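You operate a simulated robot arm through the tools that you are given. There is no shell and no other tool. Be economical: measure what you need, move in short steps, check, and stop when the job is done.

You run a simulated robot arm. Do the job below in one go: nothing can be reset, and whatever is moved stays where it is left.

## Task
Shut the yellow lid, open the vent, then heat the drum as the ticket says.
Fine: leave the heater on till the display shows that heat.

Only the result counts: the job must be done as asked and must still hold three seconds after the hand-in. Knocking over, shifting, dropping, spilling or breaking anything else fails it. Lids that push on must go on centred and level and be pressed home; caps that screw on are set level and turned clockwise until they are tight.

## Robot
A 6-joint arm with a two-finger parallel gripper, fixed in place. Base frame: the origin is at the foot of the arm, x ahead of it, y to its left, z up; the work surface is at about z = 0.86. Lengths are in m, angles in rad, forces in N, time in s.
With the tool pointing down near the work surface it reaches from about 0.24 to 0.64 m from the base axis. Its first joint turns from -1.152 to 1.152 rad. Payload 2.7 kg.
The TCP is the grasp point between the finger pads, 0.023 m short of the fingertips. In the tool frame z runs along the fingers and y along their closing line. The gripper opens to 0.094 m. The fingers are 0.038 m wide and 0.01 m thick; the gripper's body (0.054 by 0.096 m) begins 0.039 m behind the TCP.
Orientation is that of the tool frame in the base frame, as a unit quaternion [w, x, y, z]. With the fingers straight down and closing along the base's y, the tool's x points along the base's -x, its y along +y and its z along -z.

## Interface
- The arm moves only by the tool play_rows. Its arguments are lists of equal length, an entry for each row: "travel": the shift along the tool's x, y, z in mm, a list of three; "angular": the turn, a rotation vector about the tool's x, y, z in rad, a list of three; "gripper": the opening, from 0 (shut) to 1 (fully open). In form: {"travel": [[dx, dy, dz], ...], "angular": [[rx, ry, rz], ...], "gripper": [gripper, ...]}. A call has 1 to 10 rows; each row is the pose to reach, as a shift and turn from the pose commanded when the call began, along the tool's axes at that moment. Rows are played at 5 a second. More than 0.05 m and 0.15 rad between two rows, or a gripper value outside its range, and nothing of the call is played. A pose out of reach is approached as far as the arm can. The call stops where the force on the tool passes 60 N (or 10 N more than at its start, if that is more) or the arm is blocked; 0.2 s more then pass. Each finger travels about 0.045 m/s and halts on what it meets, pressing with about 36 N; the grip force reading is that of the motor and also rises with nothing between the fingers. The clock runs only during rows and for 0.2 s after the last one: add rows that repeat a pose to give the fingers time. The reply holds the time, the measured pose of the TCP, the force on the tool along the base axes, the opening and the grip force, in the units named above and with some noise, with the torque about the TCP (base axes, N m) and any sound that the robot's microphone picked up.
- Cameras (640 x 400 px; columns grow to the right, rows downward): "scene" is fixed at [0.0953, -0.4699, 1.4033]; the picture's right is [0.33, -0.94, 0.00], its down [-0.62, -0.22, -0.75] and it looks along [0.71, 0.25, -0.66] (base axes); focal length 221 px, centre (320, 200). "wrist" rides on the gripper at [0.086, 0.016, -0.074] in the tool frame; the picture's right is [-0.18, 0.98, 0.00], its down [-0.58, -0.11, -0.81] and it looks along [-0.79, -0.15, 0.59] (tool axes); focal length 243 px, centre (320, 200). There is no depth. A picture from a camera that has moved, and an enlarged one, comes with that camera's place and axes in the base frame and with its lens. The place of the scene camera against the robot may be out by one fixed shift of up to 0.012 m in any direction.
- grab_frame(camera): a new picture of that camera. It takes no simulated time.
- enlarge(camera, box): a new picture of the part [left, top, right, bottom] of that camera's present view, enlarged. It takes no simulated time.
- sign_off(): hands the job in; it is judged then, once.

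Work in short steps. Places have to be worked out from the pictures, the camera data and where the tool is seen: move nearer, look again, correct. Check each grasp and each placing, and mend what went wrong. You have 120 turns and 68 pictures in all, those below and enlarged ones among them. Open the gripper and draw the arm clear of the work before you hand the job in, unless the task says otherwise; then end with one line.

The tools are called after "Request:" as name(argument=value, ...) on one line, values as JSON. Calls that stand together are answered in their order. play_rows: Moves the arm, as the interface text tells. Its arguments: {"type":"object","properties":{"travel":{"type":"array"},"angular":{"type":"array"},"gripper":{"type":"array"}},"required":["travel","angular","gripper"]} The other tools are called the same way: grab_frame (camera) takes a picture; enlarge (camera, box) takes an enlarged picture of a part of a camera's view; sign_off () hands the job in.

At the start:

```text
time_s: 0.0
position: [0.4094, -0.0965, 1.1769]
tool_rot: [0.0, 0.0, 1.0, 0.0]
contact_force: [-0.4, -0.9, -0.2]
wrist_torque: [0.01, -0.02, 0.01]
opening: 0.0942
grasp_force: 0.1
```

scene: 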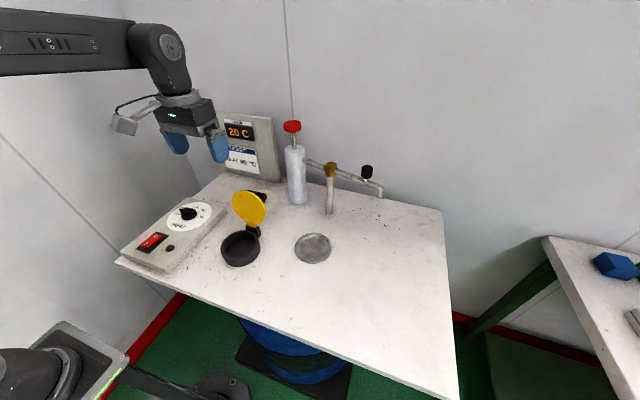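
wrist: 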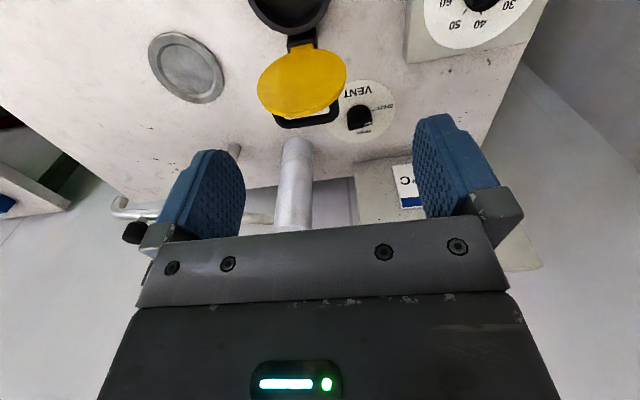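

I'll look closer at the ticket/display, the control panel, and the lid and vent.

Request:
enlarge(camera="scene", box=[210, 100, 310, 190])

Request:
enlarge(camera="scene", box=[110, 170, 290, 280])

Request:
enlarge(camera="wrist", box=[230, 0, 550, 200])

```text
4.44 times, centred on (260, 145) of scene
camera zoom: at [0.0953, -0.4699, 1.4033], right [0.33, -0.94, 0.0], down [-0.62, -0.22, -0.75], along [0.71, 0.25, -0.66], focal length 982 px, centre (587, 444)
```

zoom: 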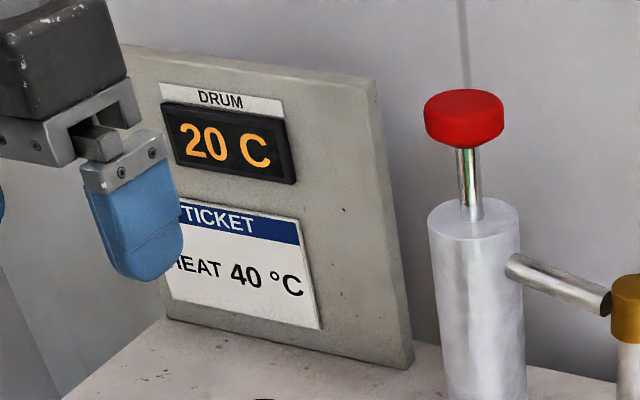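

```text
3.56 times, centred on (200, 225) of scene
camera zoom: at [0.0953, -0.4699, 1.4033], right [0.33, -0.94, 0.0], down [-0.62, -0.22, -0.75], along [0.71, 0.25, -0.66], focal length 785 px, centre (747, 111)
```

zoom: 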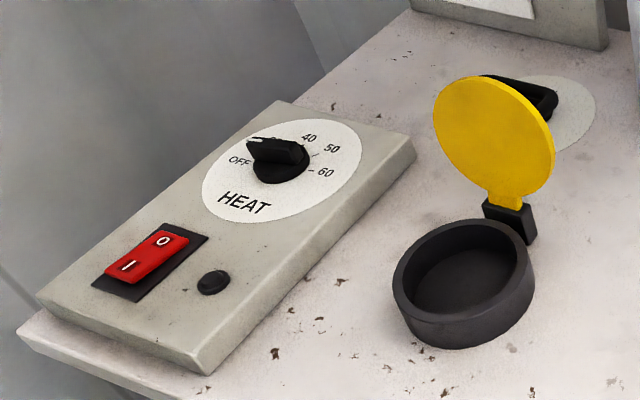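

```text
2.00 times, centred on (390, 100) of wrist
camera zoom: at [0.322, -0.0812, 1.2529], right [0.18, 0.98, 0.0], down [0.58, -0.11, 0.81], along [0.79, -0.15, -0.59], focal length 485 px, centre (180, 400)
```

zoom: 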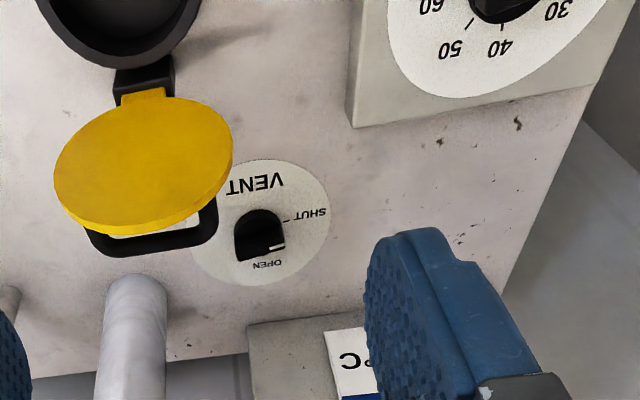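

The ticket reads 40 °C. The dial is at OFF, the rocker at O, and the vent knob sits behind the open lid. I'll move back so the wrist camera sees the lid, ring and vent.

Request:
play_rows(travel=[[40, 0, 0], [80, 0, 0], [110, 0, 0], [110, 0, 0]], angular=[[0, 0, 0], [0, 0, 0], [0, 0, 0], [0, 0, 0]], gripper=[0.6, 0.3, 0, 0])

Request:
grab_frame(camera="wrist")

Request:
grab_frame(camera="scene")

```text
time_s: 1.0
position: [0.2988, -0.0964, 1.1754]
tool_rot: [0.0, 0.0, 1.0, -0.001]
contact_force: [0.5, -0.4, -0.7]
wrist_torque: [-0.01, 0.02, 0.03]
opening: 0.0073
grasp_force: 0.1
```

```text
62 pictures are left
camera wrist: at [0.2117, -0.081, 1.2514], right [0.18, 0.98, 0.0], down [0.58, -0.11, 0.81], along [0.79, -0.15, -0.59], focal length 243 px, centre (320, 200)
```

wrist: 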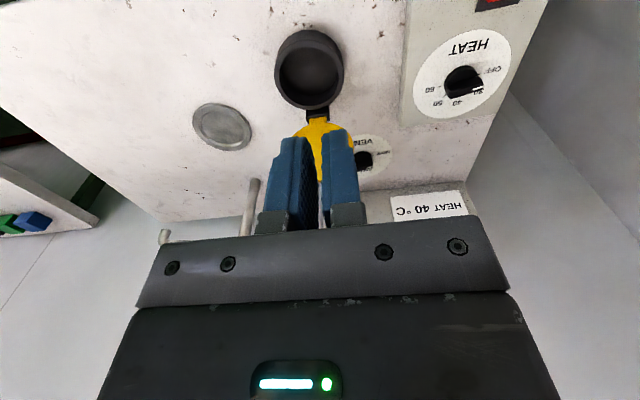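

```text
61 pictures are left
```

scene: 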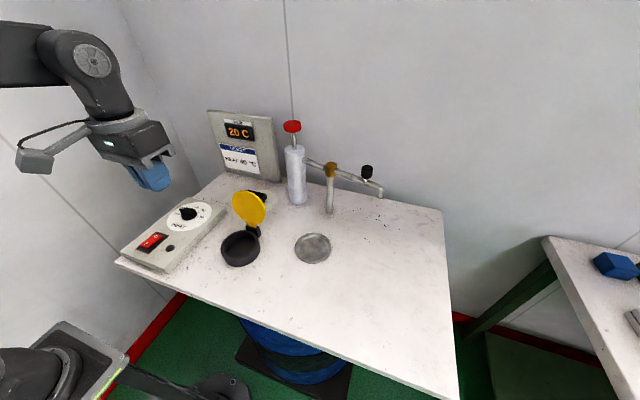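

Request:
enlarge(camera="wrist", box=[240, 0, 560, 200])

Request:
enlarge(camera="scene", box=[210, 175, 290, 275])

```text
2.00 times, centred on (400, 100) of wrist
camera zoom: at [0.2117, -0.081, 1.2514], right [0.18, 0.98, 0.0], down [0.58, -0.11, 0.81], along [0.79, -0.15, -0.59], focal length 485 px, centre (160, 400)
```

zoom: 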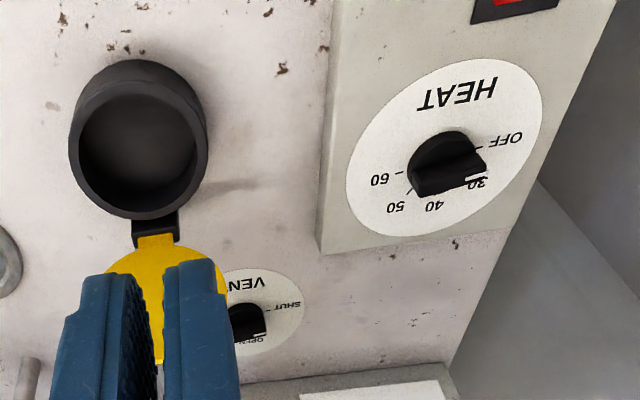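

```text
4.00 times, centred on (250, 225) of scene
camera zoom: at [0.0953, -0.4699, 1.4033], right [0.33, -0.94, 0.0], down [-0.62, -0.22, -0.75], along [0.71, 0.25, -0.66], focal length 884 px, centre (600, 100)
```

zoom: 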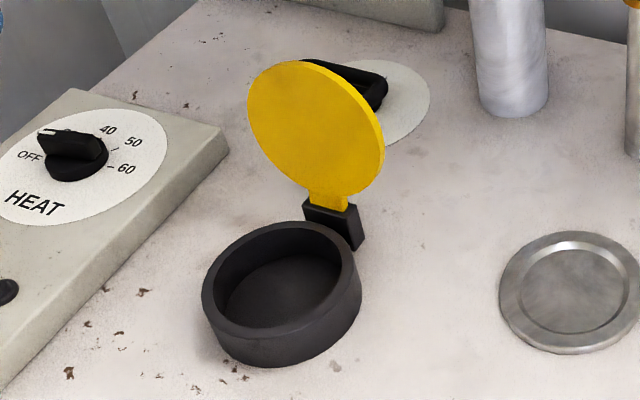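

I see the ring near (0.385, -0.125), the heat dial near (0.43, 0.10) and the vent knob near (0.59, -0.06). There is also a black loop behind the lid, so I'll move forward with open fingers to see it.

Request:
play_rows(travel=[[-40, 0, -20], [-80, 0, -40], [-120, 0, -40], [-150, 0, -40], [-150, 0, -40]], angular=[[0, 0, 0], [0, 0, 0], [0, 0, 0], [0, 0, 0], [0, 0, 0]], gripper=[0.3, 0.6, 1, 1, 1])

Request:
enlarge(camera="wrist", box=[200, 0, 440, 150])

```text
time_s: 2.2
position: [0.4489, -0.0966, 1.2167]
tool_rot: [0.0, 0.0, 1.0, 0.0]
contact_force: [-0.6, 0.5, 0.4]
wrist_torque: [0.01, 0.02, 0.02]
opening: 0.0942
grasp_force: 0.1
```

```text
2.67 times, centred on (320, 75) of wrist
camera zoom: at [0.3623, -0.0809, 1.2929], right [0.18, 0.98, 0.0], down [0.58, -0.11, 0.81], along [0.79, -0.15, -0.59], focal length 647 px, centre (320, 533)
```

zoom: 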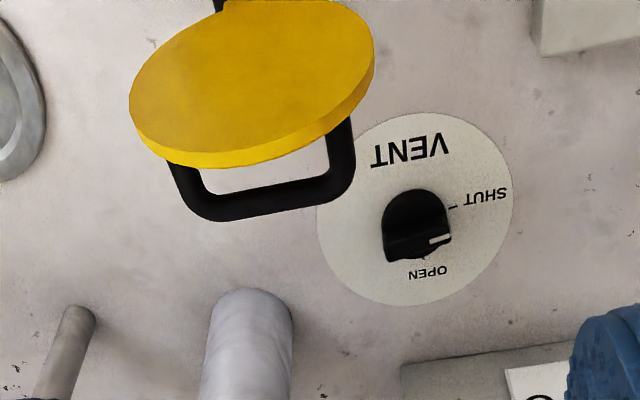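

The lid leans back about 20° with a loop handle on its back. I judge the hinge at about (0.445, -0.13, 0.89), the lid top at about z 1.01 and the handle's back edge at about x 0.52. I'll go behind it at x 0.56 with closed fingers and come down partway.

Request:
play_rows(travel=[[-40, -10, 0], [-80, -20, 0], [-112, -26, 0], [-112, -26, 45], [-112, -26, 90], [-112, -26, 130], [-112, -26, 130]], angular=[[0, 0, 0], [0, 0, 0], [0, 0, 0], [0, 0, 0], [0, 0, 0], [0, 0, 0], [0, 0, 0]], gripper=[0.6, 0.3, 0, 0, 0, 0, 0])

Request:
enlarge(camera="scene", box=[190, 100, 350, 200])

Request:
grab_frame(camera="wrist")

```text
time_s: 3.8
position: [0.5614, -0.1225, 1.0868]
tool_rot: [0.001, 0.0, 1.0, 0.0]
contact_force: [0.1, 0.0, 0.6]
wrist_torque: [0.0, 0.01, 0.01]
opening: 0.0
grasp_force: 35.7
out of reach, approached as far as the arm can: row 3
```

```text
4.00 times, centred on (270, 150) of scene
camera zoom: at [0.0953, -0.4699, 1.4033], right [0.33, -0.94, 0.0], down [-0.62, -0.22, -0.75], along [0.71, 0.25, -0.66], focal length 884 px, centre (520, 400)
```

zoom: 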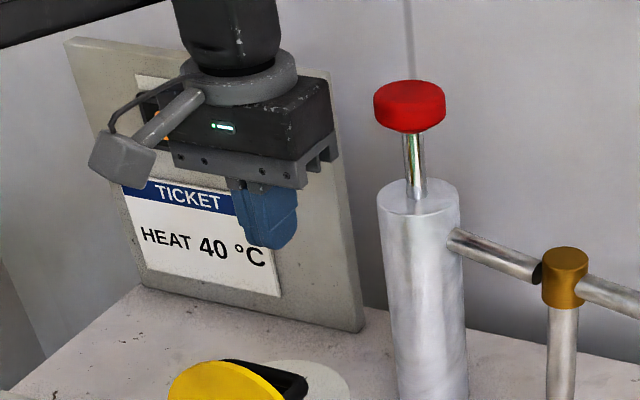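

```text
56 pictures are left
camera wrist: at [0.4747, -0.1072, 1.1628], right [0.18, 0.98, 0.0], down [0.58, -0.11, 0.81], along [0.79, -0.15, -0.59], focal length 243 px, centre (320, 200)
```

wrist: 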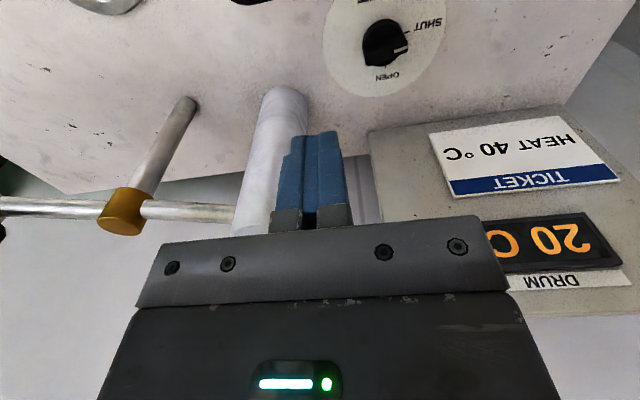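

Clear of everything and behind the lid. I'll lower to TCP z 1.00 and look again.

Request:
play_rows(travel=[[0, 0, 40], [0, 0, 85], [0, 0, 85]], angular=[[0, 0, 0], [0, 0, 0], [0, 0, 0]], gripper=[0, 0, 0])

Request:
enlarge(camera="scene", box=[190, 150, 350, 250])

```text
time_s: 4.6
position: [0.5604, -0.1223, 1.0018]
tool_rot: [0.0, -0.001, 1.0, 0.0]
contact_force: [-0.7, -0.8, -0.5]
wrist_torque: [0.0, -0.03, 0.02]
opening: 0.0
grasp_force: 36.2
```

```text
4.00 times, centred on (270, 200) of scene
camera zoom: at [0.0953, -0.4699, 1.4033], right [0.33, -0.94, 0.0], down [-0.62, -0.22, -0.75], along [0.71, 0.25, -0.66], focal length 884 px, centre (520, 200)
```

zoom: 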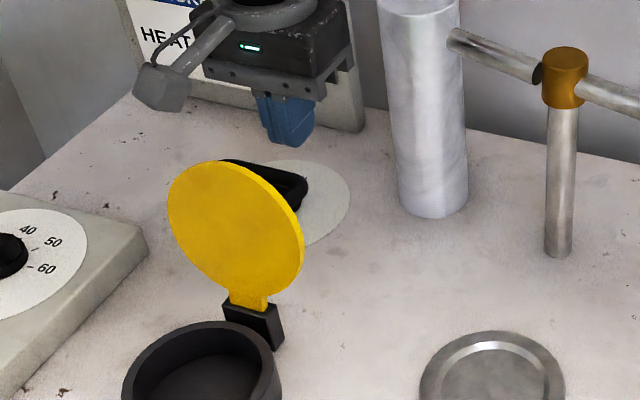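

The fingers hang just behind the handle. I'll pull toward the base to swing the lid over.

Request:
play_rows(travel=[[15, 0, 0], [30, 0, 0], [45, 0, 0], [60, 0, 0], [75, 0, 0], [90, 0, 0], [100, 0, 0], [100, 0, 0]], angular=[[0, 0, 0], [0, 0, 0], [0, 0, 0], [0, 0, 0], [0, 0, 0], [0, 0, 0], [0, 0, 0], [0, 0, 0]], gripper=[0, 0, 0, 0, 0, 0, 0, 0])

Request:
enlarge(camera="scene", box=[190, 170, 350, 270])

```text
time_s: 6.4
position: [0.4602, -0.1231, 1.0025]
tool_rot: [0.0, -0.001, 1.0, -0.001]
contact_force: [-0.4, 0.2, -0.3]
wrist_torque: [-0.01, 0.01, 0.01]
opening: 0.0001
grasp_force: 36.3
```

```text
4.00 times, centred on (270, 220) of scene
camera zoom: at [0.0953, -0.4699, 1.4033], right [0.33, -0.94, 0.0], down [-0.62, -0.22, -0.75], along [0.71, 0.25, -0.66], focal length 884 px, centre (520, 120)
```

zoom: 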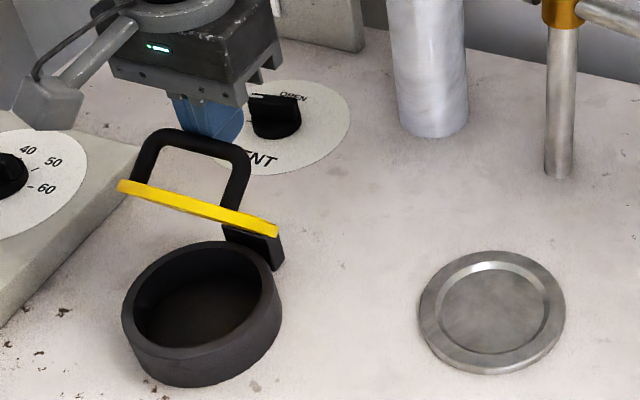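

The lid is now about 40–50° open and staying put, with its loop handle against the fingers. I'll keep sweeping toward the base.

Request:
play_rows(travel=[[15, 0, 0], [30, 0, 0], [45, 0, 0], [55, 0, 0], [55, 0, 0]], angular=[[0, 0, 0], [0, 0, 0], [0, 0, 0], [0, 0, 0], [0, 0, 0]], gripper=[0, 0, 0, 0, 0])

Request:
enlarge(camera="scene", box=[190, 170, 350, 270])

```text
time_s: 7.6
position: [0.406, -0.122, 1.002]
tool_rot: [0.0, 0.0, 1.0, 0.0]
contact_force: [0.6, 0.6, 0.1]
wrist_torque: [0.04, 0.02, -0.01]
opening: 0.0
grasp_force: 36.3
```

```text
4.00 times, centred on (270, 220) of scene
camera zoom: at [0.0953, -0.4699, 1.4033], right [0.33, -0.94, 0.0], down [-0.62, -0.22, -0.75], along [0.71, 0.25, -0.66], focal length 884 px, centre (520, 120)
```

zoom: 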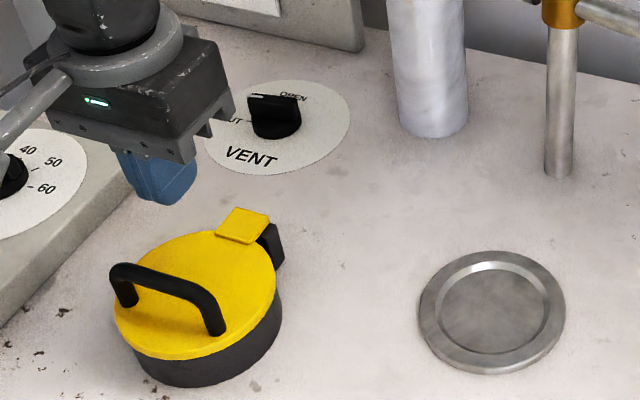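

The lid lies on the ring. I'll press it home by pushing down on the handle at about (0.368, -0.128).

Request:
play_rows(travel=[[20, -3, 0], [38, -6, 0], [38, -6, 15], [38, -6, 30], [38, -6, 38], [38, -6, 44], [38, -6, 50], [38, -6, 56], [38, -6, 62], [38, -6, 68]], angular=[[0, 0, 0], [0, 0, 0], [0, 0, 0], [0, 0, 0], [0, 0, 0], [0, 0, 0], [0, 0, 0], [0, 0, 0], [0, 0, 0], [0, 0, 0]], gripper=[0, 0, 0, 0, 0, 0, 0, 0, 0, 0])

Request:
enlarge(camera="scene", box=[190, 170, 350, 270])

```text
time_s: 9.0
position: [0.3684, -0.1287, 0.9675]
tool_rot: [0.002, 0.001, 1.0, -0.002]
contact_force: [-9.4, 4.6, 20.6]
wrist_torque: [0.2, 0.3, 0.03]
opening: 0.0
grasp_force: 36.4
stopped in row 6: the force on the tool passed its limit at 71 N (the readings are from after the stop); the commanded pose is now the measured one
```

```text
4.00 times, centred on (270, 220) of scene
camera zoom: at [0.0948, -0.4697, 1.4035], right [0.33, -0.94, 0.0], down [-0.62, -0.22, -0.76], along [0.71, 0.25, -0.66], focal length 884 px, centre (520, 120)
```

zoom: 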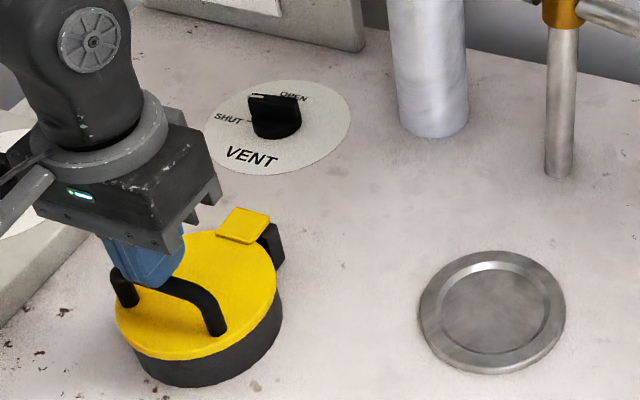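

The lid is pressed home (71 N peak). I'll lift off and check it, then view the vent knob.

Request:
play_rows(travel=[[0, 0, -40], [-20, 10, -85], [-60, 30, -130], [-100, 60, -130], [-100, 60, -130]], angular=[[0, 0, 0], [0, 0, 0], [0, 0, 0], [0, 0, 0], [0, 0, 0]], gripper=[0, 0, 0.3, 0.6, 0.6])

Request:
grab_frame(camera="wrist")

Request:
enlarge(camera="scene", box=[190, 170, 350, 270])

```text
refused: row 2 steps farther than a row can; nothing moved
```

```text
51 pictures are left
camera wrist: at [0.2813, -0.1134, 1.0428], right [0.18, 0.98, 0.0], down [0.58, -0.11, 0.81], along [0.8, -0.15, -0.59], focal length 243 px, centre (320, 200)
```

wrist: 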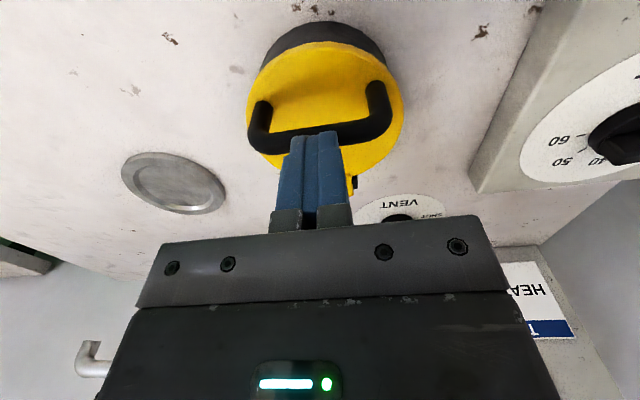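

```text
4.00 times, centred on (270, 220) of scene
camera zoom: at [0.0948, -0.4697, 1.4035], right [0.33, -0.94, 0.0], down [-0.62, -0.22, -0.76], along [0.71, 0.25, -0.66], focal length 884 px, centre (520, 120)
```

zoom: 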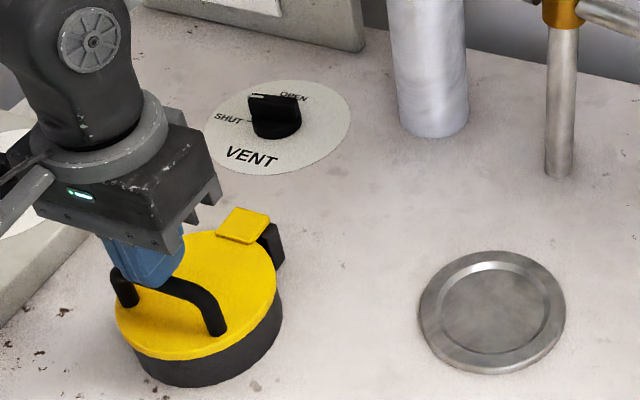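

The step was too big; I'll lift in smaller steps and go toward a view of the vent knob.

Request:
play_rows(travel=[[0, 0, -40], [0, 0, -80], [0, 0, -120], [-35, 20, -140], [-70, 40, -150], [-100, 60, -150], [-100, 60, -150]], angular=[[0, 0, 0], [0, 0, 0], [0, 0, 0], [0, 0, 0], [0, 0, 0], [0, 0, 0], [0, 0, 0]], gripper=[0, 0, 0, 0.3, 0.6, 0.9, 0.9])

Request:
enlarge(camera="wrist", box=[200, 0, 440, 150])

Request:
enlarge(camera="scene", box=[190, 170, 350, 270])

```text
time_s: 10.6
position: [0.4666, -0.0704, 1.1162]
tool_rot: [0.002, 0.0, 1.0, -0.001]
contact_force: [-0.9, 0.5, 0.0]
wrist_torque: [-0.01, 0.02, -0.02]
opening: 0.0841
grasp_force: 0.7
```

```text
2.67 times, centred on (320, 75) of wrist
camera zoom: at [0.3796, -0.0555, 1.1926], right [0.18, 0.98, 0.0], down [0.58, -0.11, 0.81], along [0.79, -0.15, -0.59], focal length 647 px, centre (320, 533)
```

zoom: 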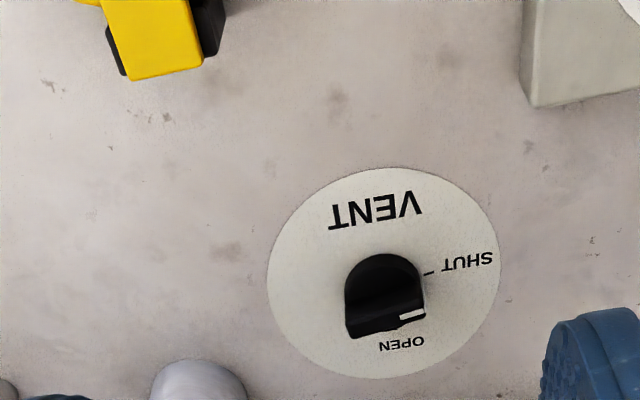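

```text
4.00 times, centred on (270, 220) of scene
camera zoom: at [0.0954, -0.4699, 1.4033], right [0.33, -0.94, 0.0], down [-0.62, -0.22, -0.75], along [0.71, 0.25, -0.66], focal length 884 px, centre (520, 120)
```

zoom: 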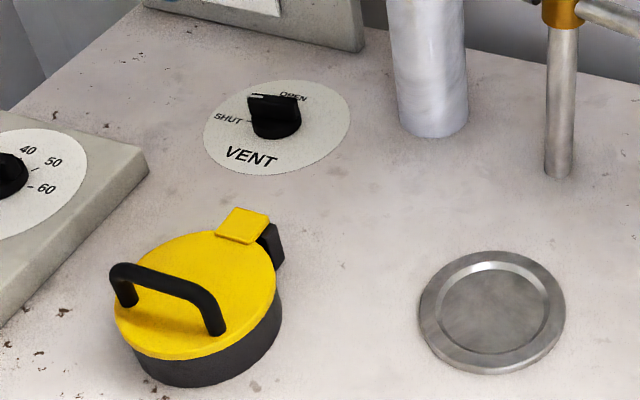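

Lid is shut level. Let me get a closer zoom on the vent knob.

Request:
enlarge(camera="wrist", box=[316, 85, 380, 130])

Request:
enlarge(camera="scene", box=[238, 185, 282, 217])

```text
8.89 times, centred on (348, 108) of wrist
camera zoom: at [0.3796, -0.0555, 1.1926], right [0.18, 0.98, 0.0], down [0.58, -0.11, 0.81], along [0.79, -0.15, -0.59], focal length 2157 px, centre (71, 1022)
```

zoom: 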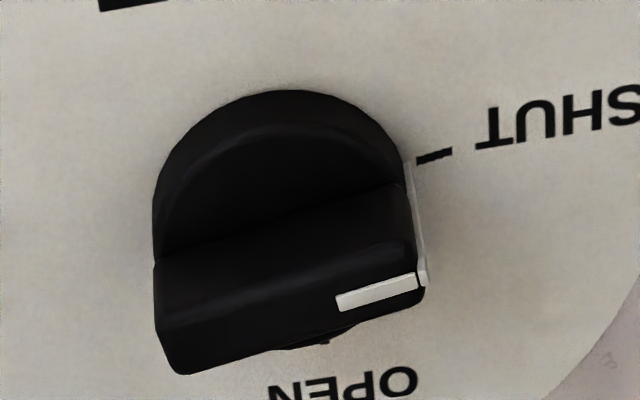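

```text
12.50 times, centred on (260, 201) of scene
camera zoom: at [0.0954, -0.4699, 1.4033], right [0.33, -0.94, 0.0], down [-0.62, -0.22, -0.75], along [0.71, 0.25, -0.66], focal length 2761 px, centre (1070, 188)
```

zoom: 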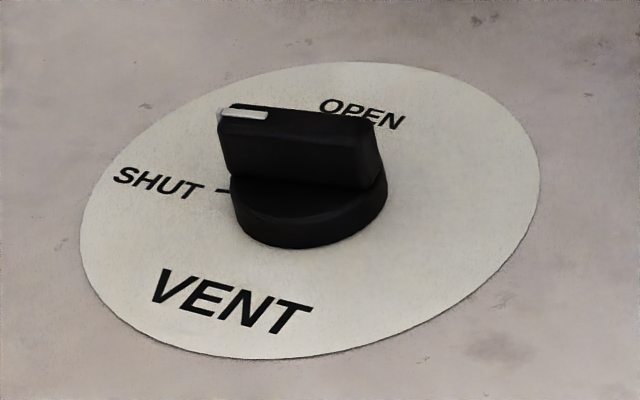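

The knob axis is near (0.587, -0.059) with its bar top at about z 0.90. The pointer is on SHUT (97° from +x) and OPEN is 90° clockwise. I'll turn the gripper counter-clockwise by 97° up here so the fingers straddle the bar.

Request:
play_rows(travel=[[0, 0, 0], [0, 0, 0], [0, 0, 0], [0, 0, 0], [0, 0, 0], [0, 0, 0], [0, 0, 0], [0, 0, 0], [0, 0, 0], [0, 0, 0]], angular=[[0, 0, -0.145], [0, 0, -0.29], [0, 0, -0.435], [0, 0, -0.58], [0, 0, -0.725], [0, 0, -0.87], [0, 0, -1.015], [0, 0, -1.16], [0, 0, -1.305], [0, 0, -1.45]], gripper=[0.6, 0.6, 0.6, 0.6, 0.6, 0.6, 0.6, 0.6, 0.6, 0.6])

Request:
play_rows(travel=[[0, 0, 0], [0, 0, 0], [0, 0, 0]], angular=[[0, 0, -0.125], [0, 0, -0.248], [0, 0, -0.248]], gripper=[0.6, 0.6, 0.6])

```text
time_s: 12.8
position: [0.468, -0.0695, 1.1172]
tool_rot: [0.0, -0.664, 0.748, -0.002]
contact_force: [0.1, 0.1, 1.0]
wrist_torque: [0.03, -0.01, 0.01]
opening: 0.0565
grasp_force: 0.1
```

```text
time_s: 13.6
position: [0.4685, -0.0686, 1.1162]
tool_rot: [0.0, 0.751, -0.66, 0.003]
contact_force: [0.5, 0.1, 0.0]
wrist_torque: [-0.02, 0.02, -0.03]
opening: 0.0562
grasp_force: 0.0
```

Orientation is right. Now I'll move over the knob at (0.587, -0.059) and down to z ≈ 0.95.

Request:
play_rows(travel=[[2, -40, 0], [4, -80, 0], [6, -119, 0], [6, -119, 45], [6, -119, 90], [6, -119, 140], [6, -119, 160], [6, -119, 160]], angular=[[0, 0, 0], [0, 0, 0], [0, 0, 0], [0, 0, 0], [0, 0, 0], [0, 0, 0], [0, 0, 0], [0, 0, 0]], gripper=[0.6, 0.6, 0.6, 0.6, 0.6, 0.6, 0.6, 0.6])

Request:
enlarge(camera="scene", box=[210, 160, 306, 220])

Request:
grab_frame(camera="wrist")

```text
time_s: 15.4
position: [0.5881, -0.0581, 0.9577]
tool_rot: [0.0, 0.751, -0.661, 0.001]
contact_force: [-0.5, -0.6, 0.2]
wrist_torque: [0.02, 0.0, 0.01]
opening: 0.0567
grasp_force: 0.0
```

```text
6.67 times, centred on (258, 190) of scene
camera zoom: at [0.0953, -0.4699, 1.4033], right [0.33, -0.94, 0.0], down [-0.62, -0.22, -0.75], along [0.71, 0.25, -0.66], focal length 1473 px, centre (733, 267)
```

zoom: 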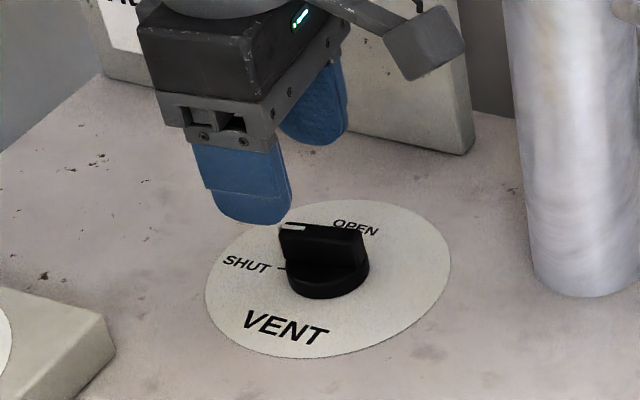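

```text
44 pictures are left
camera wrist: at [0.5823, -0.1466, 1.0333], right [-1.0, 0.06, 0.0], down [0.03, 0.59, 0.81], along [0.05, 0.8, -0.59], focal length 243 px, centre (320, 200)
```

wrist: 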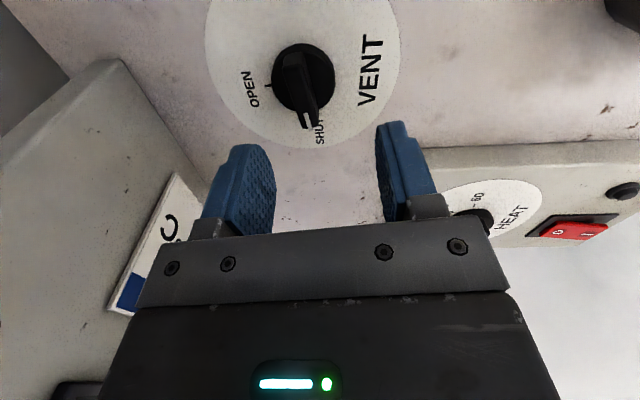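

From this close view the knob sits 11 mm further in x and about 6 mm toward -y, at about (0.599, -0.065). I'll correct and descend partway.

Request:
play_rows(travel=[[7, -10, 0], [7, -10, 15], [7, -10, 30], [7, -10, 30]], angular=[[0, 0, 0], [0, 0, 0], [0, 0, 0], [0, 0, 0]], gripper=[0.6, 0.6, 0.6, 0.6])

Request:
grab_frame(camera="wrist")

Request:
enlarge(camera="scene", box=[210, 160, 306, 220])

```text
time_s: 16.4
position: [0.5986, -0.0655, 0.9273]
tool_rot: [0.0, 0.751, -0.661, 0.002]
contact_force: [0.2, 1.1, -0.6]
wrist_torque: [0.0, 0.0, 0.0]
opening: 0.0565
grasp_force: 0.2
```

```text
43 pictures are left
camera wrist: at [0.5933, -0.1536, 1.003], right [-1.0, 0.06, 0.0], down [0.03, 0.59, 0.81], along [0.05, 0.8, -0.59], focal length 243 px, centre (320, 200)
```

wrist: 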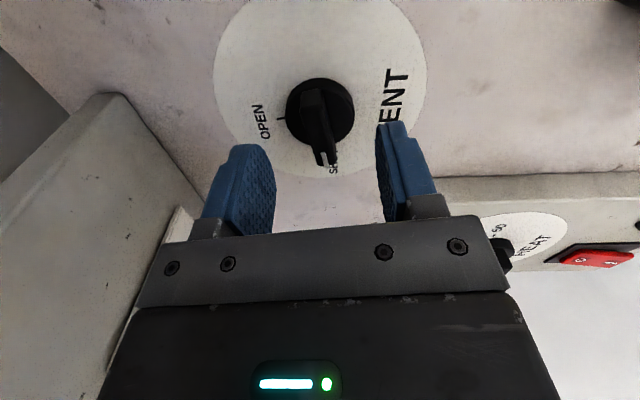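

```text
6.67 times, centred on (258, 190) of scene
camera zoom: at [0.0953, -0.4699, 1.4033], right [0.33, -0.94, 0.0], down [-0.62, -0.22, -0.75], along [0.71, 0.25, -0.66], focal length 1473 px, centre (733, 267)
```

zoom: 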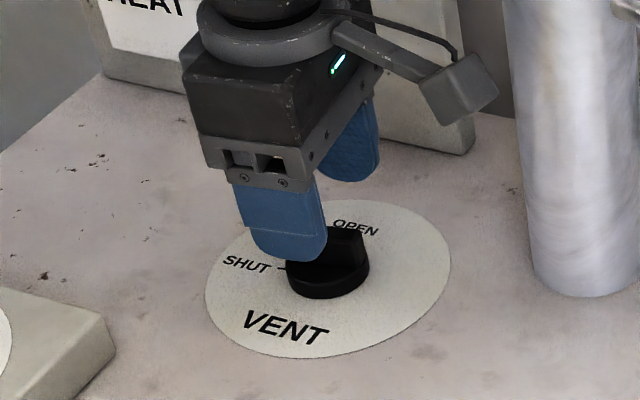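

Centred within a couple of mm. I'll lower to TCP z ≈ 0.903 and close on the bar.

Request:
play_rows(travel=[[1.5, 0, 12], [1.5, 0, 24], [1.5, 0, 24], [1.5, 0, 24], [1.5, 0, 24], [1.5, 0, 24], [1.5, 0, 24]], angular=[[0, 0, 0], [0, 0, 0], [0, 0, 0], [0, 0, 0], [0, 0, 0], [0, 0, 0], [0, 0, 0]], gripper=[0.6, 0.6, 0.4, 0.2, 0.1, 0.05, 0.05])

Request:
grab_frame(camera="wrist")

Request:
enlarge(camera="scene", box=[210, 160, 306, 220])

```text
time_s: 18.0
position: [0.6013, -0.0687, 0.9019]
tool_rot: [-0.002, 0.75, -0.661, 0.004]
contact_force: [22.3, -1.9, -8.1]
wrist_torque: [0.04, -0.02, -0.15]
opening: 0.0127
grasp_force: 45.0
```

```text
41 pictures are left
camera wrist: at [0.5945, -0.1564, 0.9786], right [-1.0, 0.06, -0.01], down [0.03, 0.59, 0.81], along [0.05, 0.8, -0.59], focal length 243 px, centre (320, 200)
```

wrist: 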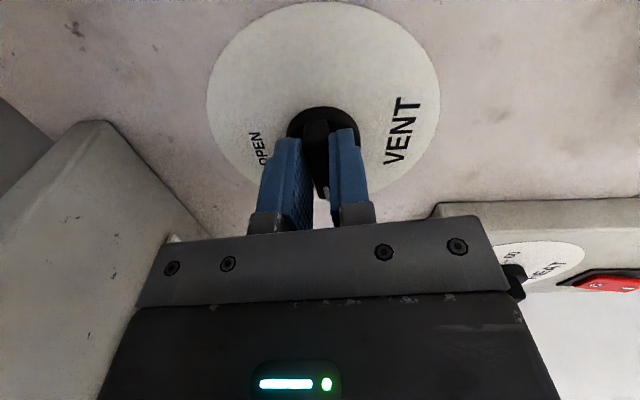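

```text
6.67 times, centred on (258, 190) of scene
camera zoom: at [0.0961, -0.4699, 1.4033], right [0.33, -0.94, 0.0], down [-0.62, -0.22, -0.75], along [0.71, 0.25, -0.66], focal length 1473 px, centre (733, 267)
```

zoom: 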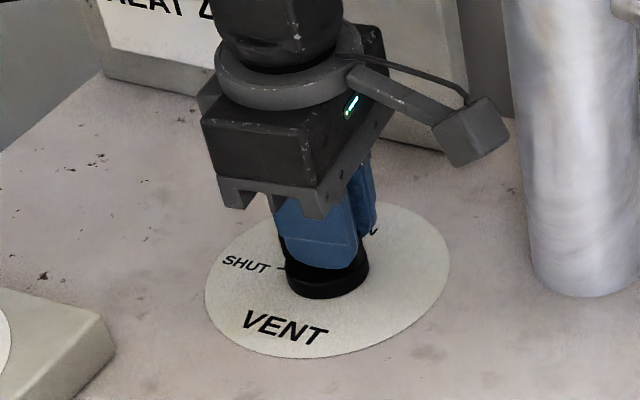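

Gripped (12.7 mm bar), with 22 N sideways in +x. I'll shift 3 mm to relieve it and start the clockwise turn.

Request:
play_rows(travel=[[0, -3, 0], [0, -3, 0], [0, -3, 0], [0, -3, 0]], angular=[[0, 0, 0], [0, 0, 0.14], [0, 0, 0.28], [0, 0, 0.28]], gripper=[0.05, 0.05, 0.05, 0.05])

```text
time_s: 19.0
position: [0.5991, -0.0676, 0.903]
tool_rot: [-0.003, -0.65, 0.759, 0.002]
contact_force: [-33.4, -4.0, 7.2]
wrist_torque: [0.31, 0.18, 0.26]
opening: 0.0132
grasp_force: 44.9
```

The force flipped to -33 N, so I overshot. I'll back off 1.7 mm and continue the turn in small steps.

Request:
play_rows(travel=[[0, 1.7, 0], [0, 1.7, 0]], angular=[[0, 0, 0], [0, 0, 0]], gripper=[0.05, 0.05])

Request:
enlarge(camera="scene", box=[210, 160, 306, 220])

```text
time_s: 19.6
position: [0.5995, -0.0687, 0.9037]
tool_rot: [-0.002, -0.65, 0.76, 0.0]
contact_force: [-25.5, -10.1, 4.5]
wrist_torque: [0.49, 0.29, 0.17]
opening: 0.0129
grasp_force: 45.3
```

```text
6.67 times, centred on (258, 190) of scene
camera zoom: at [0.0946, -0.4701, 1.4033], right [0.33, -0.94, 0.0], down [-0.62, -0.22, -0.76], along [0.71, 0.25, -0.66], focal length 1473 px, centre (733, 267)
```

zoom: 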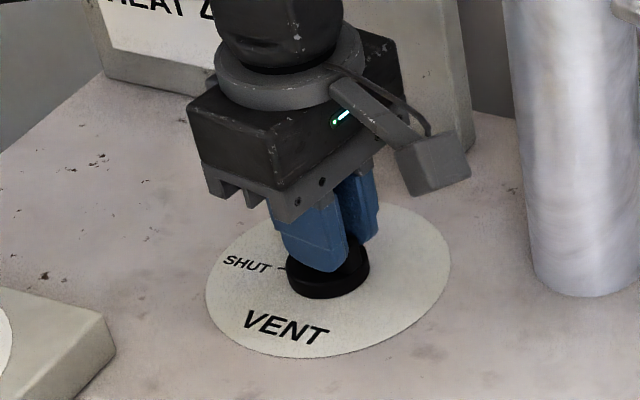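

The knob is turning with the gripper. I'll relieve a bit more and go on turning.

Request:
play_rows(travel=[[-1, 3, 0], [-1, 3, 0], [-1, 3, 0], [-1, 3, 0]], angular=[[0, 0, 0], [0, 0, 0.14], [0, 0, 0.28], [0, 0, 0.28]], gripper=[0.05, 0.05, 0.05, 0.05])

```text
time_s: 20.6
position: [0.5969, -0.0671, 0.9032]
tool_rot: [-0.002, -0.537, 0.844, -0.001]
contact_force: [-23.2, -17.0, 2.7]
wrist_torque: [-0.45, 0.4, 0.1]
opening: 0.013
grasp_force: 45.0
```

Still about 29 N along (-x, -y). I'll follow that with a small shift and keep turning.

Request:
play_rows(travel=[[3, 2, 0], [3, 2, 0], [3, 2, 0], [3, 2, 0]], angular=[[0, 0, 0], [0, 0, 0.14], [0, 0, 0.28], [0, 0, 0.28]], gripper=[0.05, 0.05, 0.05, 0.05])

```text
time_s: 21.6
position: [0.5949, -0.0661, 0.9021]
tool_rot: [0.002, -0.416, 0.909, -0.001]
contact_force: [-6.3, -2.9, -5.1]
wrist_torque: [-0.52, 0.67, -0.01]
opening: 0.0129
grasp_force: 45.0
```

Forces are low now. I'll turn the remaining 0.73 rad.

Request:
play_rows(travel=[[0, 0, 0], [0, 0, 0], [0, 0, 0], [0, 0, 0], [0, 0, 0], [0, 0, 0], [0, 0, 0]], angular=[[0, 0, 0.14], [0, 0, 0.28], [0, 0, 0.42], [0, 0, 0.56], [0, 0, 0.68], [0, 0, 0.75], [0, 0, 0.75]], gripper=[0.05, 0.05, 0.05, 0.05, 0.05, 0.05, 0.05])

Request:
grab_frame(camera="wrist")

```text
time_s: 23.2
position: [0.5914, -0.0599, 0.9024]
tool_rot: [-0.003, -0.058, 0.998, 0.002]
contact_force: [-39.4, 34.8, 13.2]
wrist_torque: [0.16, 0.18, 1.9]
opening: 0.0137
grasp_force: 45.2
```

```text
38 pictures are left
camera wrist: at [0.5046, -0.0561, 0.9792], right [0.07, 1.0, 0.0], down [0.6, -0.04, 0.8], along [0.8, -0.05, -0.6], focal length 243 px, centre (320, 200)
```

wrist: 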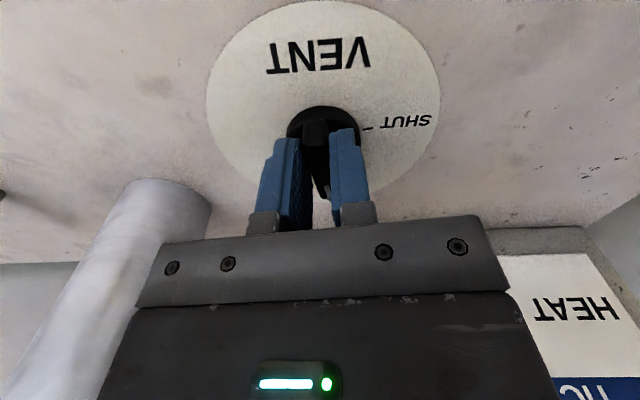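

A torque of 1.9 N·m at yaw ≈ 97° indicates the end stop. I'll release, lift and look.

Request:
play_rows(travel=[[0, 0, 0], [0, 0, 0], [0, 0, -40], [0, 0, -80], [45, 0, -90], [75, 0, -90], [75, 0, -90]], angular=[[0, 0, 0], [0, 0, 0], [0, 0, 0], [0, 0, 0], [0, 0, 0], [0, 0, 0], [0, 0, 0]], gripper=[0.4, 0.6, 0.6, 0.6, 0.6, 0.6, 0.6])

Request:
enlarge(camera="wrist", box=[240, 20, 432, 140])

Request:
enlarge(camera="scene", box=[210, 160, 306, 220])

```text
time_s: 24.8
position: [0.5177, -0.0741, 0.9919]
tool_rot: [0.003, -0.054, 0.999, 0.0]
contact_force: [1.1, 0.0, 0.7]
wrist_torque: [0.01, -0.01, -0.02]
opening: 0.0564
grasp_force: 0.1
```

```text
3.33 times, centred on (336, 80) of wrist
camera zoom: at [0.4297, -0.0678, 1.0684], right [0.08, 1.0, 0.0], down [0.59, -0.04, 0.81], along [0.81, -0.06, -0.59], focal length 809 px, centre (267, 600)
```

zoom: 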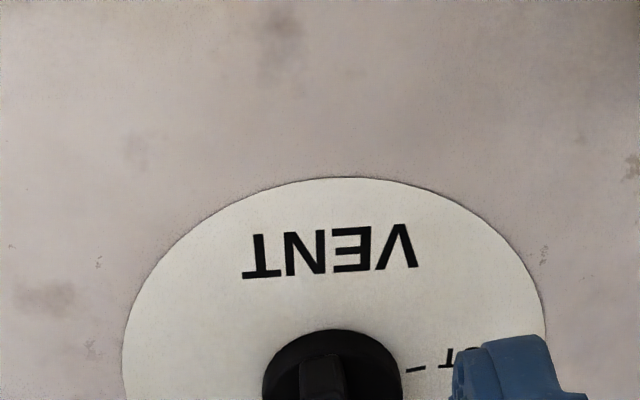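

```text
6.67 times, centred on (258, 190) of scene
camera zoom: at [0.0953, -0.4699, 1.4033], right [0.33, -0.94, 0.0], down [-0.62, -0.22, -0.75], along [0.71, 0.25, -0.66], focal length 1473 px, centre (733, 267)
```

zoom: 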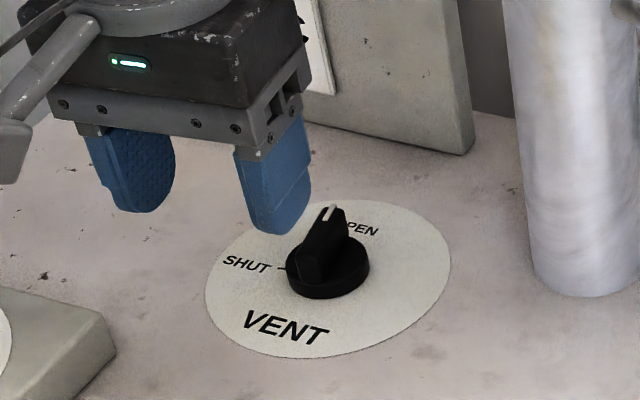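

The vent pointer now points at OPEN. I'll go up and over to view the heat dial and switch.

Request:
play_rows(travel=[[0, 0, -45], [0, 0, -90], [20, 40, -100], [40, 80, -110], [60, 120, -120], [80, 160, -128], [90, 175, -128], [90, 175, -128]], angular=[[0, 0, 0], [0, 0, 0], [0, 0, 0], [0, 0, 0], [0, 0, 0.05], [0, 0, 0.11], [0, 0, 0.11], [0, 0, 0.11]], gripper=[0.6, 0.6, 0.6, 0.6, 0.6, 0.6, 0.6, 0.6])

Request:
grab_frame(camera="wrist")

Request:
enlarge(camera="wrist", box=[240, 0, 400, 100])

Request:
enlarge(camera="scene", box=[120, 190, 232, 270])

```text
time_s: 26.6
position: [0.4089, 0.0916, 1.1196]
tool_rot: [0.001, 0.001, 1.0, -0.001]
contact_force: [0.3, 0.7, 0.4]
wrist_torque: [0.0, -0.04, 0.02]
opening: 0.0565
grasp_force: 0.1
```

```text
35 pictures are left
camera wrist: at [0.3214, 0.1068, 1.1951], right [0.19, 0.98, 0.0], down [0.58, -0.11, 0.81], along [0.79, -0.15, -0.59], focal length 243 px, centre (320, 200)
```

wrist: 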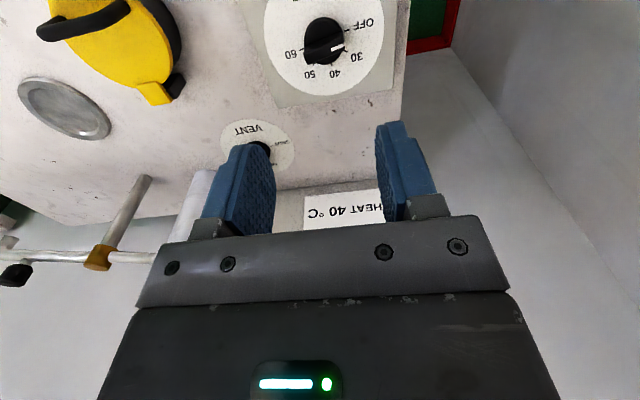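

```text
4.00 times, centred on (320, 50) of wrist
camera zoom: at [0.3214, 0.1068, 1.1951], right [0.19, 0.98, 0.0], down [0.58, -0.11, 0.81], along [0.79, -0.15, -0.59], focal length 970 px, centre (320, 800)
```

zoom: 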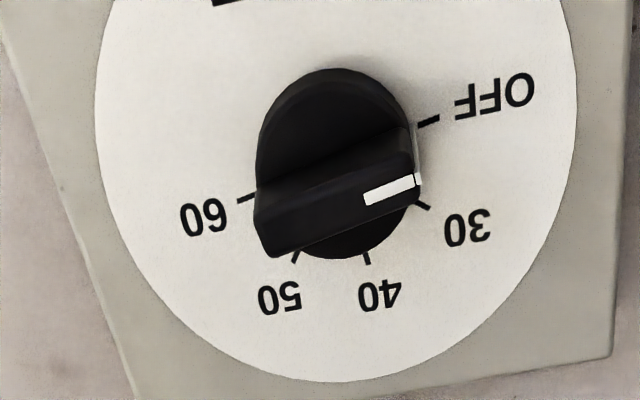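

```text
5.00 times, centred on (176, 230) of scene
camera zoom: at [0.0953, -0.4699, 1.4033], right [0.33, -0.94, 0.0], down [-0.62, -0.22, -0.75], along [0.71, 0.25, -0.66], focal length 1104 px, centre (1040, 50)
```

zoom: 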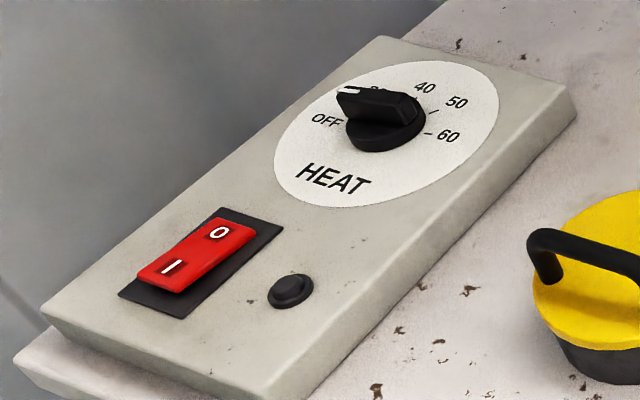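

The dial sits at OFF (bar at about 99.5°), and 40 is 90° clockwise. The knob axis is roughly at (0.432, 0.09). I'll turn the gripper counter-clockwise 99.5° up here as before.

Request:
play_rows(travel=[[0, 0, 0], [0, 0, 0], [0, 0, 0], [0, 0, 0], [0, 0, 0], [0, 0, 0], [0, 0, 0], [0, 0, 0], [0, 0, 0], [0, 0, 0]], angular=[[0, 0, -0.145], [0, 0, -0.29], [0, 0, -0.435], [0, 0, -0.58], [0, 0, -0.725], [0, 0, -0.87], [0, 0, -1.015], [0, 0, -1.16], [0, 0, -1.305], [0, 0, -1.45]], gripper=[0.6, 0.6, 0.6, 0.6, 0.6, 0.6, 0.6, 0.6, 0.6, 0.6])

Request:
play_rows(travel=[[0, 0, 0], [0, -10, 0], [0, -23, 40], [0, -23, 80], [0, -23, 120], [0, -23, 130], [0, -23, 130]], angular=[[0, 0, -0.145], [0, 0, -0.287], [0, 0, -0.287], [0, 0, -0.287], [0, 0, -0.287], [0, 0, -0.287], [0, 0, -0.287]], gripper=[0.6, 0.6, 0.6, 0.6, 0.6, 0.6, 0.6])

Request:
grab_frame(camera="wrist")

Request:
enlarge(camera="scene", box=[120, 160, 264, 250])

```text
time_s: 28.8
position: [0.4109, 0.089, 1.1194]
tool_rot: [0.001, -0.663, 0.748, -0.002]
contact_force: [-0.6, 0.1, -0.4]
wrist_torque: [-0.01, 0.01, -0.02]
opening: 0.0564
grasp_force: 0.1
```

```text
time_s: 30.4
position: [0.4352, 0.0862, 0.9875]
tool_rot: [-0.001, 0.762, -0.647, 0.002]
contact_force: [0.0, -0.8, -0.8]
wrist_torque: [0.01, -0.01, 0.01]
opening: 0.0565
grasp_force: 0.1
```

```text
32 pictures are left
camera wrist: at [0.432, -0.0022, 1.0645], right [-1.0, 0.02, 0.0], down [0.01, 0.59, 0.81], along [0.02, 0.8, -0.59], focal length 243 px, centre (320, 200)
```

wrist: 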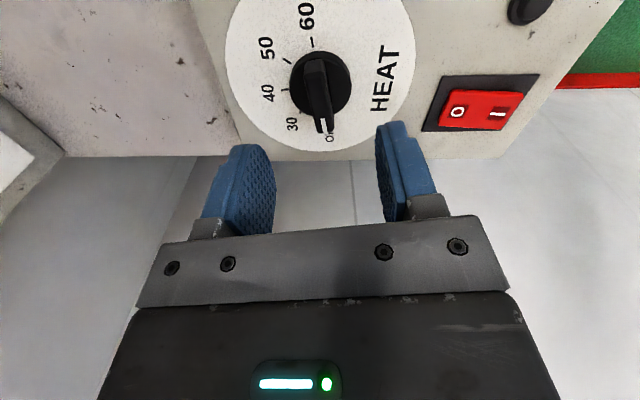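

```text
4.44 times, centred on (192, 205) of scene
camera zoom: at [0.0953, -0.4699, 1.4033], right [0.33, -0.94, 0.0], down [-0.62, -0.22, -0.75], along [0.71, 0.25, -0.66], focal length 982 px, centre (889, 178)
```

zoom: 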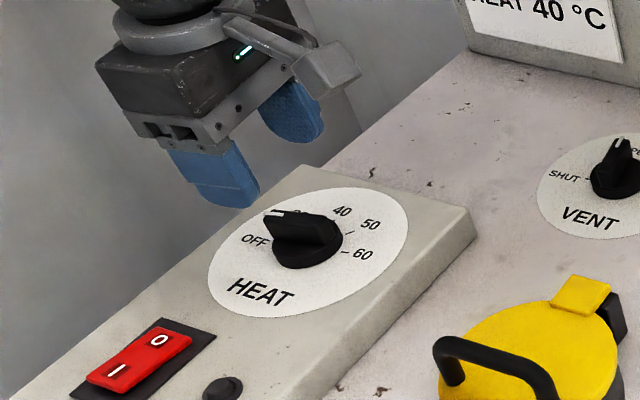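

The knob lies right below, at about (0.434, 0.0845), and the panel top is at about z 0.89. I'll descend to 0.955 and check.

Request:
play_rows(travel=[[1.5, 1, 15], [1.5, 1, 32], [1.5, 1, 32]], angular=[[0, 0, 0], [0, 0, 0], [0, 0, 0]], gripper=[0.5, 0.5, 0.5])

Request:
grab_frame(camera="wrist")

Request:
enlarge(camera="scene", box=[120, 160, 264, 250])

```text
time_s: 31.2
position: [0.4334, 0.0845, 0.9579]
tool_rot: [0.0, 0.762, -0.647, 0.002]
contact_force: [0.5, 0.2, -0.1]
wrist_torque: [-0.06, 0.01, -0.01]
opening: 0.0468
grasp_force: 0.0
```

```text
30 pictures are left
camera wrist: at [0.4309, -0.0043, 1.0328], right [-1.0, 0.02, 0.0], down [0.01, 0.59, 0.81], along [0.02, 0.8, -0.59], focal length 243 px, centre (320, 200)
```

wrist: 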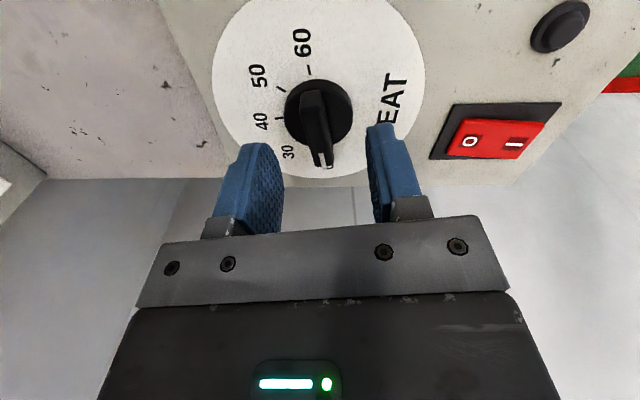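

```text
4.44 times, centred on (192, 205) of scene
camera zoom: at [0.0953, -0.4699, 1.4033], right [0.33, -0.94, 0.0], down [-0.62, -0.22, -0.75], along [0.71, 0.25, -0.66], focal length 982 px, centre (889, 178)
```

zoom: 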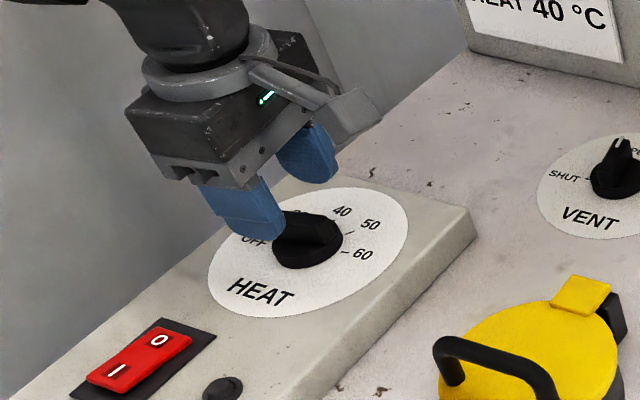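

Geometry matches the vent grasp. The vent forces suggest true centres lie about 4–5 mm further +y than my estimate, so I'll adjust, descend 25 mm and grip.

Request:
play_rows(travel=[[-4.3, -1.5, 0], [-4.3, -1.5, 12], [-4.3, -1.5, 25], [-4.3, -1.5, 25], [-4.3, -1.5, 25], [-4.3, -1.5, 25], [-4.3, -1.5, 25], [-4.3, -1.5, 25]], angular=[[0, 0, 0], [0, 0, 0], [0, 0, 0], [0, 0, 0], [0, 0, 0], [0, 0, 0], [0, 0, 0], [0, 0, 0]], gripper=[0.5, 0.5, 0.5, 0.3, 0.15, 0.05, 0.05, 0.05])

Request:
grab_frame(camera="wrist")

```text
time_s: 33.0
position: [0.4346, 0.091, 0.9331]
tool_rot: [0.0, 0.763, -0.646, 0.003]
contact_force: [4.3, 1.5, -1.7]
wrist_torque: [-0.11, 0.04, -0.02]
opening: 0.013
grasp_force: 44.7
```

```text
28 pictures are left
camera wrist: at [0.4322, 0.0015, 1.009], right [-1.0, 0.02, 0.0], down [0.01, 0.59, 0.81], along [0.02, 0.8, -0.59], focal length 243 px, centre (320, 200)
```

wrist: 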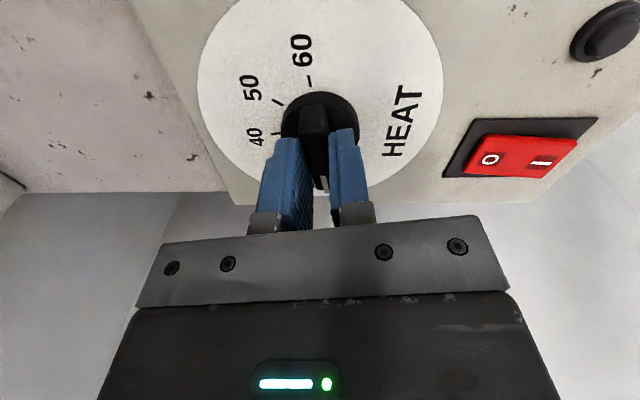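

Gripped cleanly with low side forces. Turning clockwise, first half.

Request:
play_rows(travel=[[0, 0, 0], [0, 0, 0], [0, 0, 0], [0, 0, 0], [0, 0, 0], [0, 0, 0]], angular=[[0, 0, 0.14], [0, 0, 0.28], [0, 0, 0.42], [0, 0, 0.56], [0, 0, 0.7], [0, 0, 0.7]], gripper=[0.05, 0.05, 0.05, 0.05, 0.05, 0.05])

```text
time_s: 34.4
position: [0.4344, 0.0894, 0.9326]
tool_rot: [0.002, -0.494, 0.87, -0.002]
contact_force: [4.5, 15.5, 6.3]
wrist_torque: [-0.69, 0.8, -0.03]
opening: 0.0129
grasp_force: 44.9
```

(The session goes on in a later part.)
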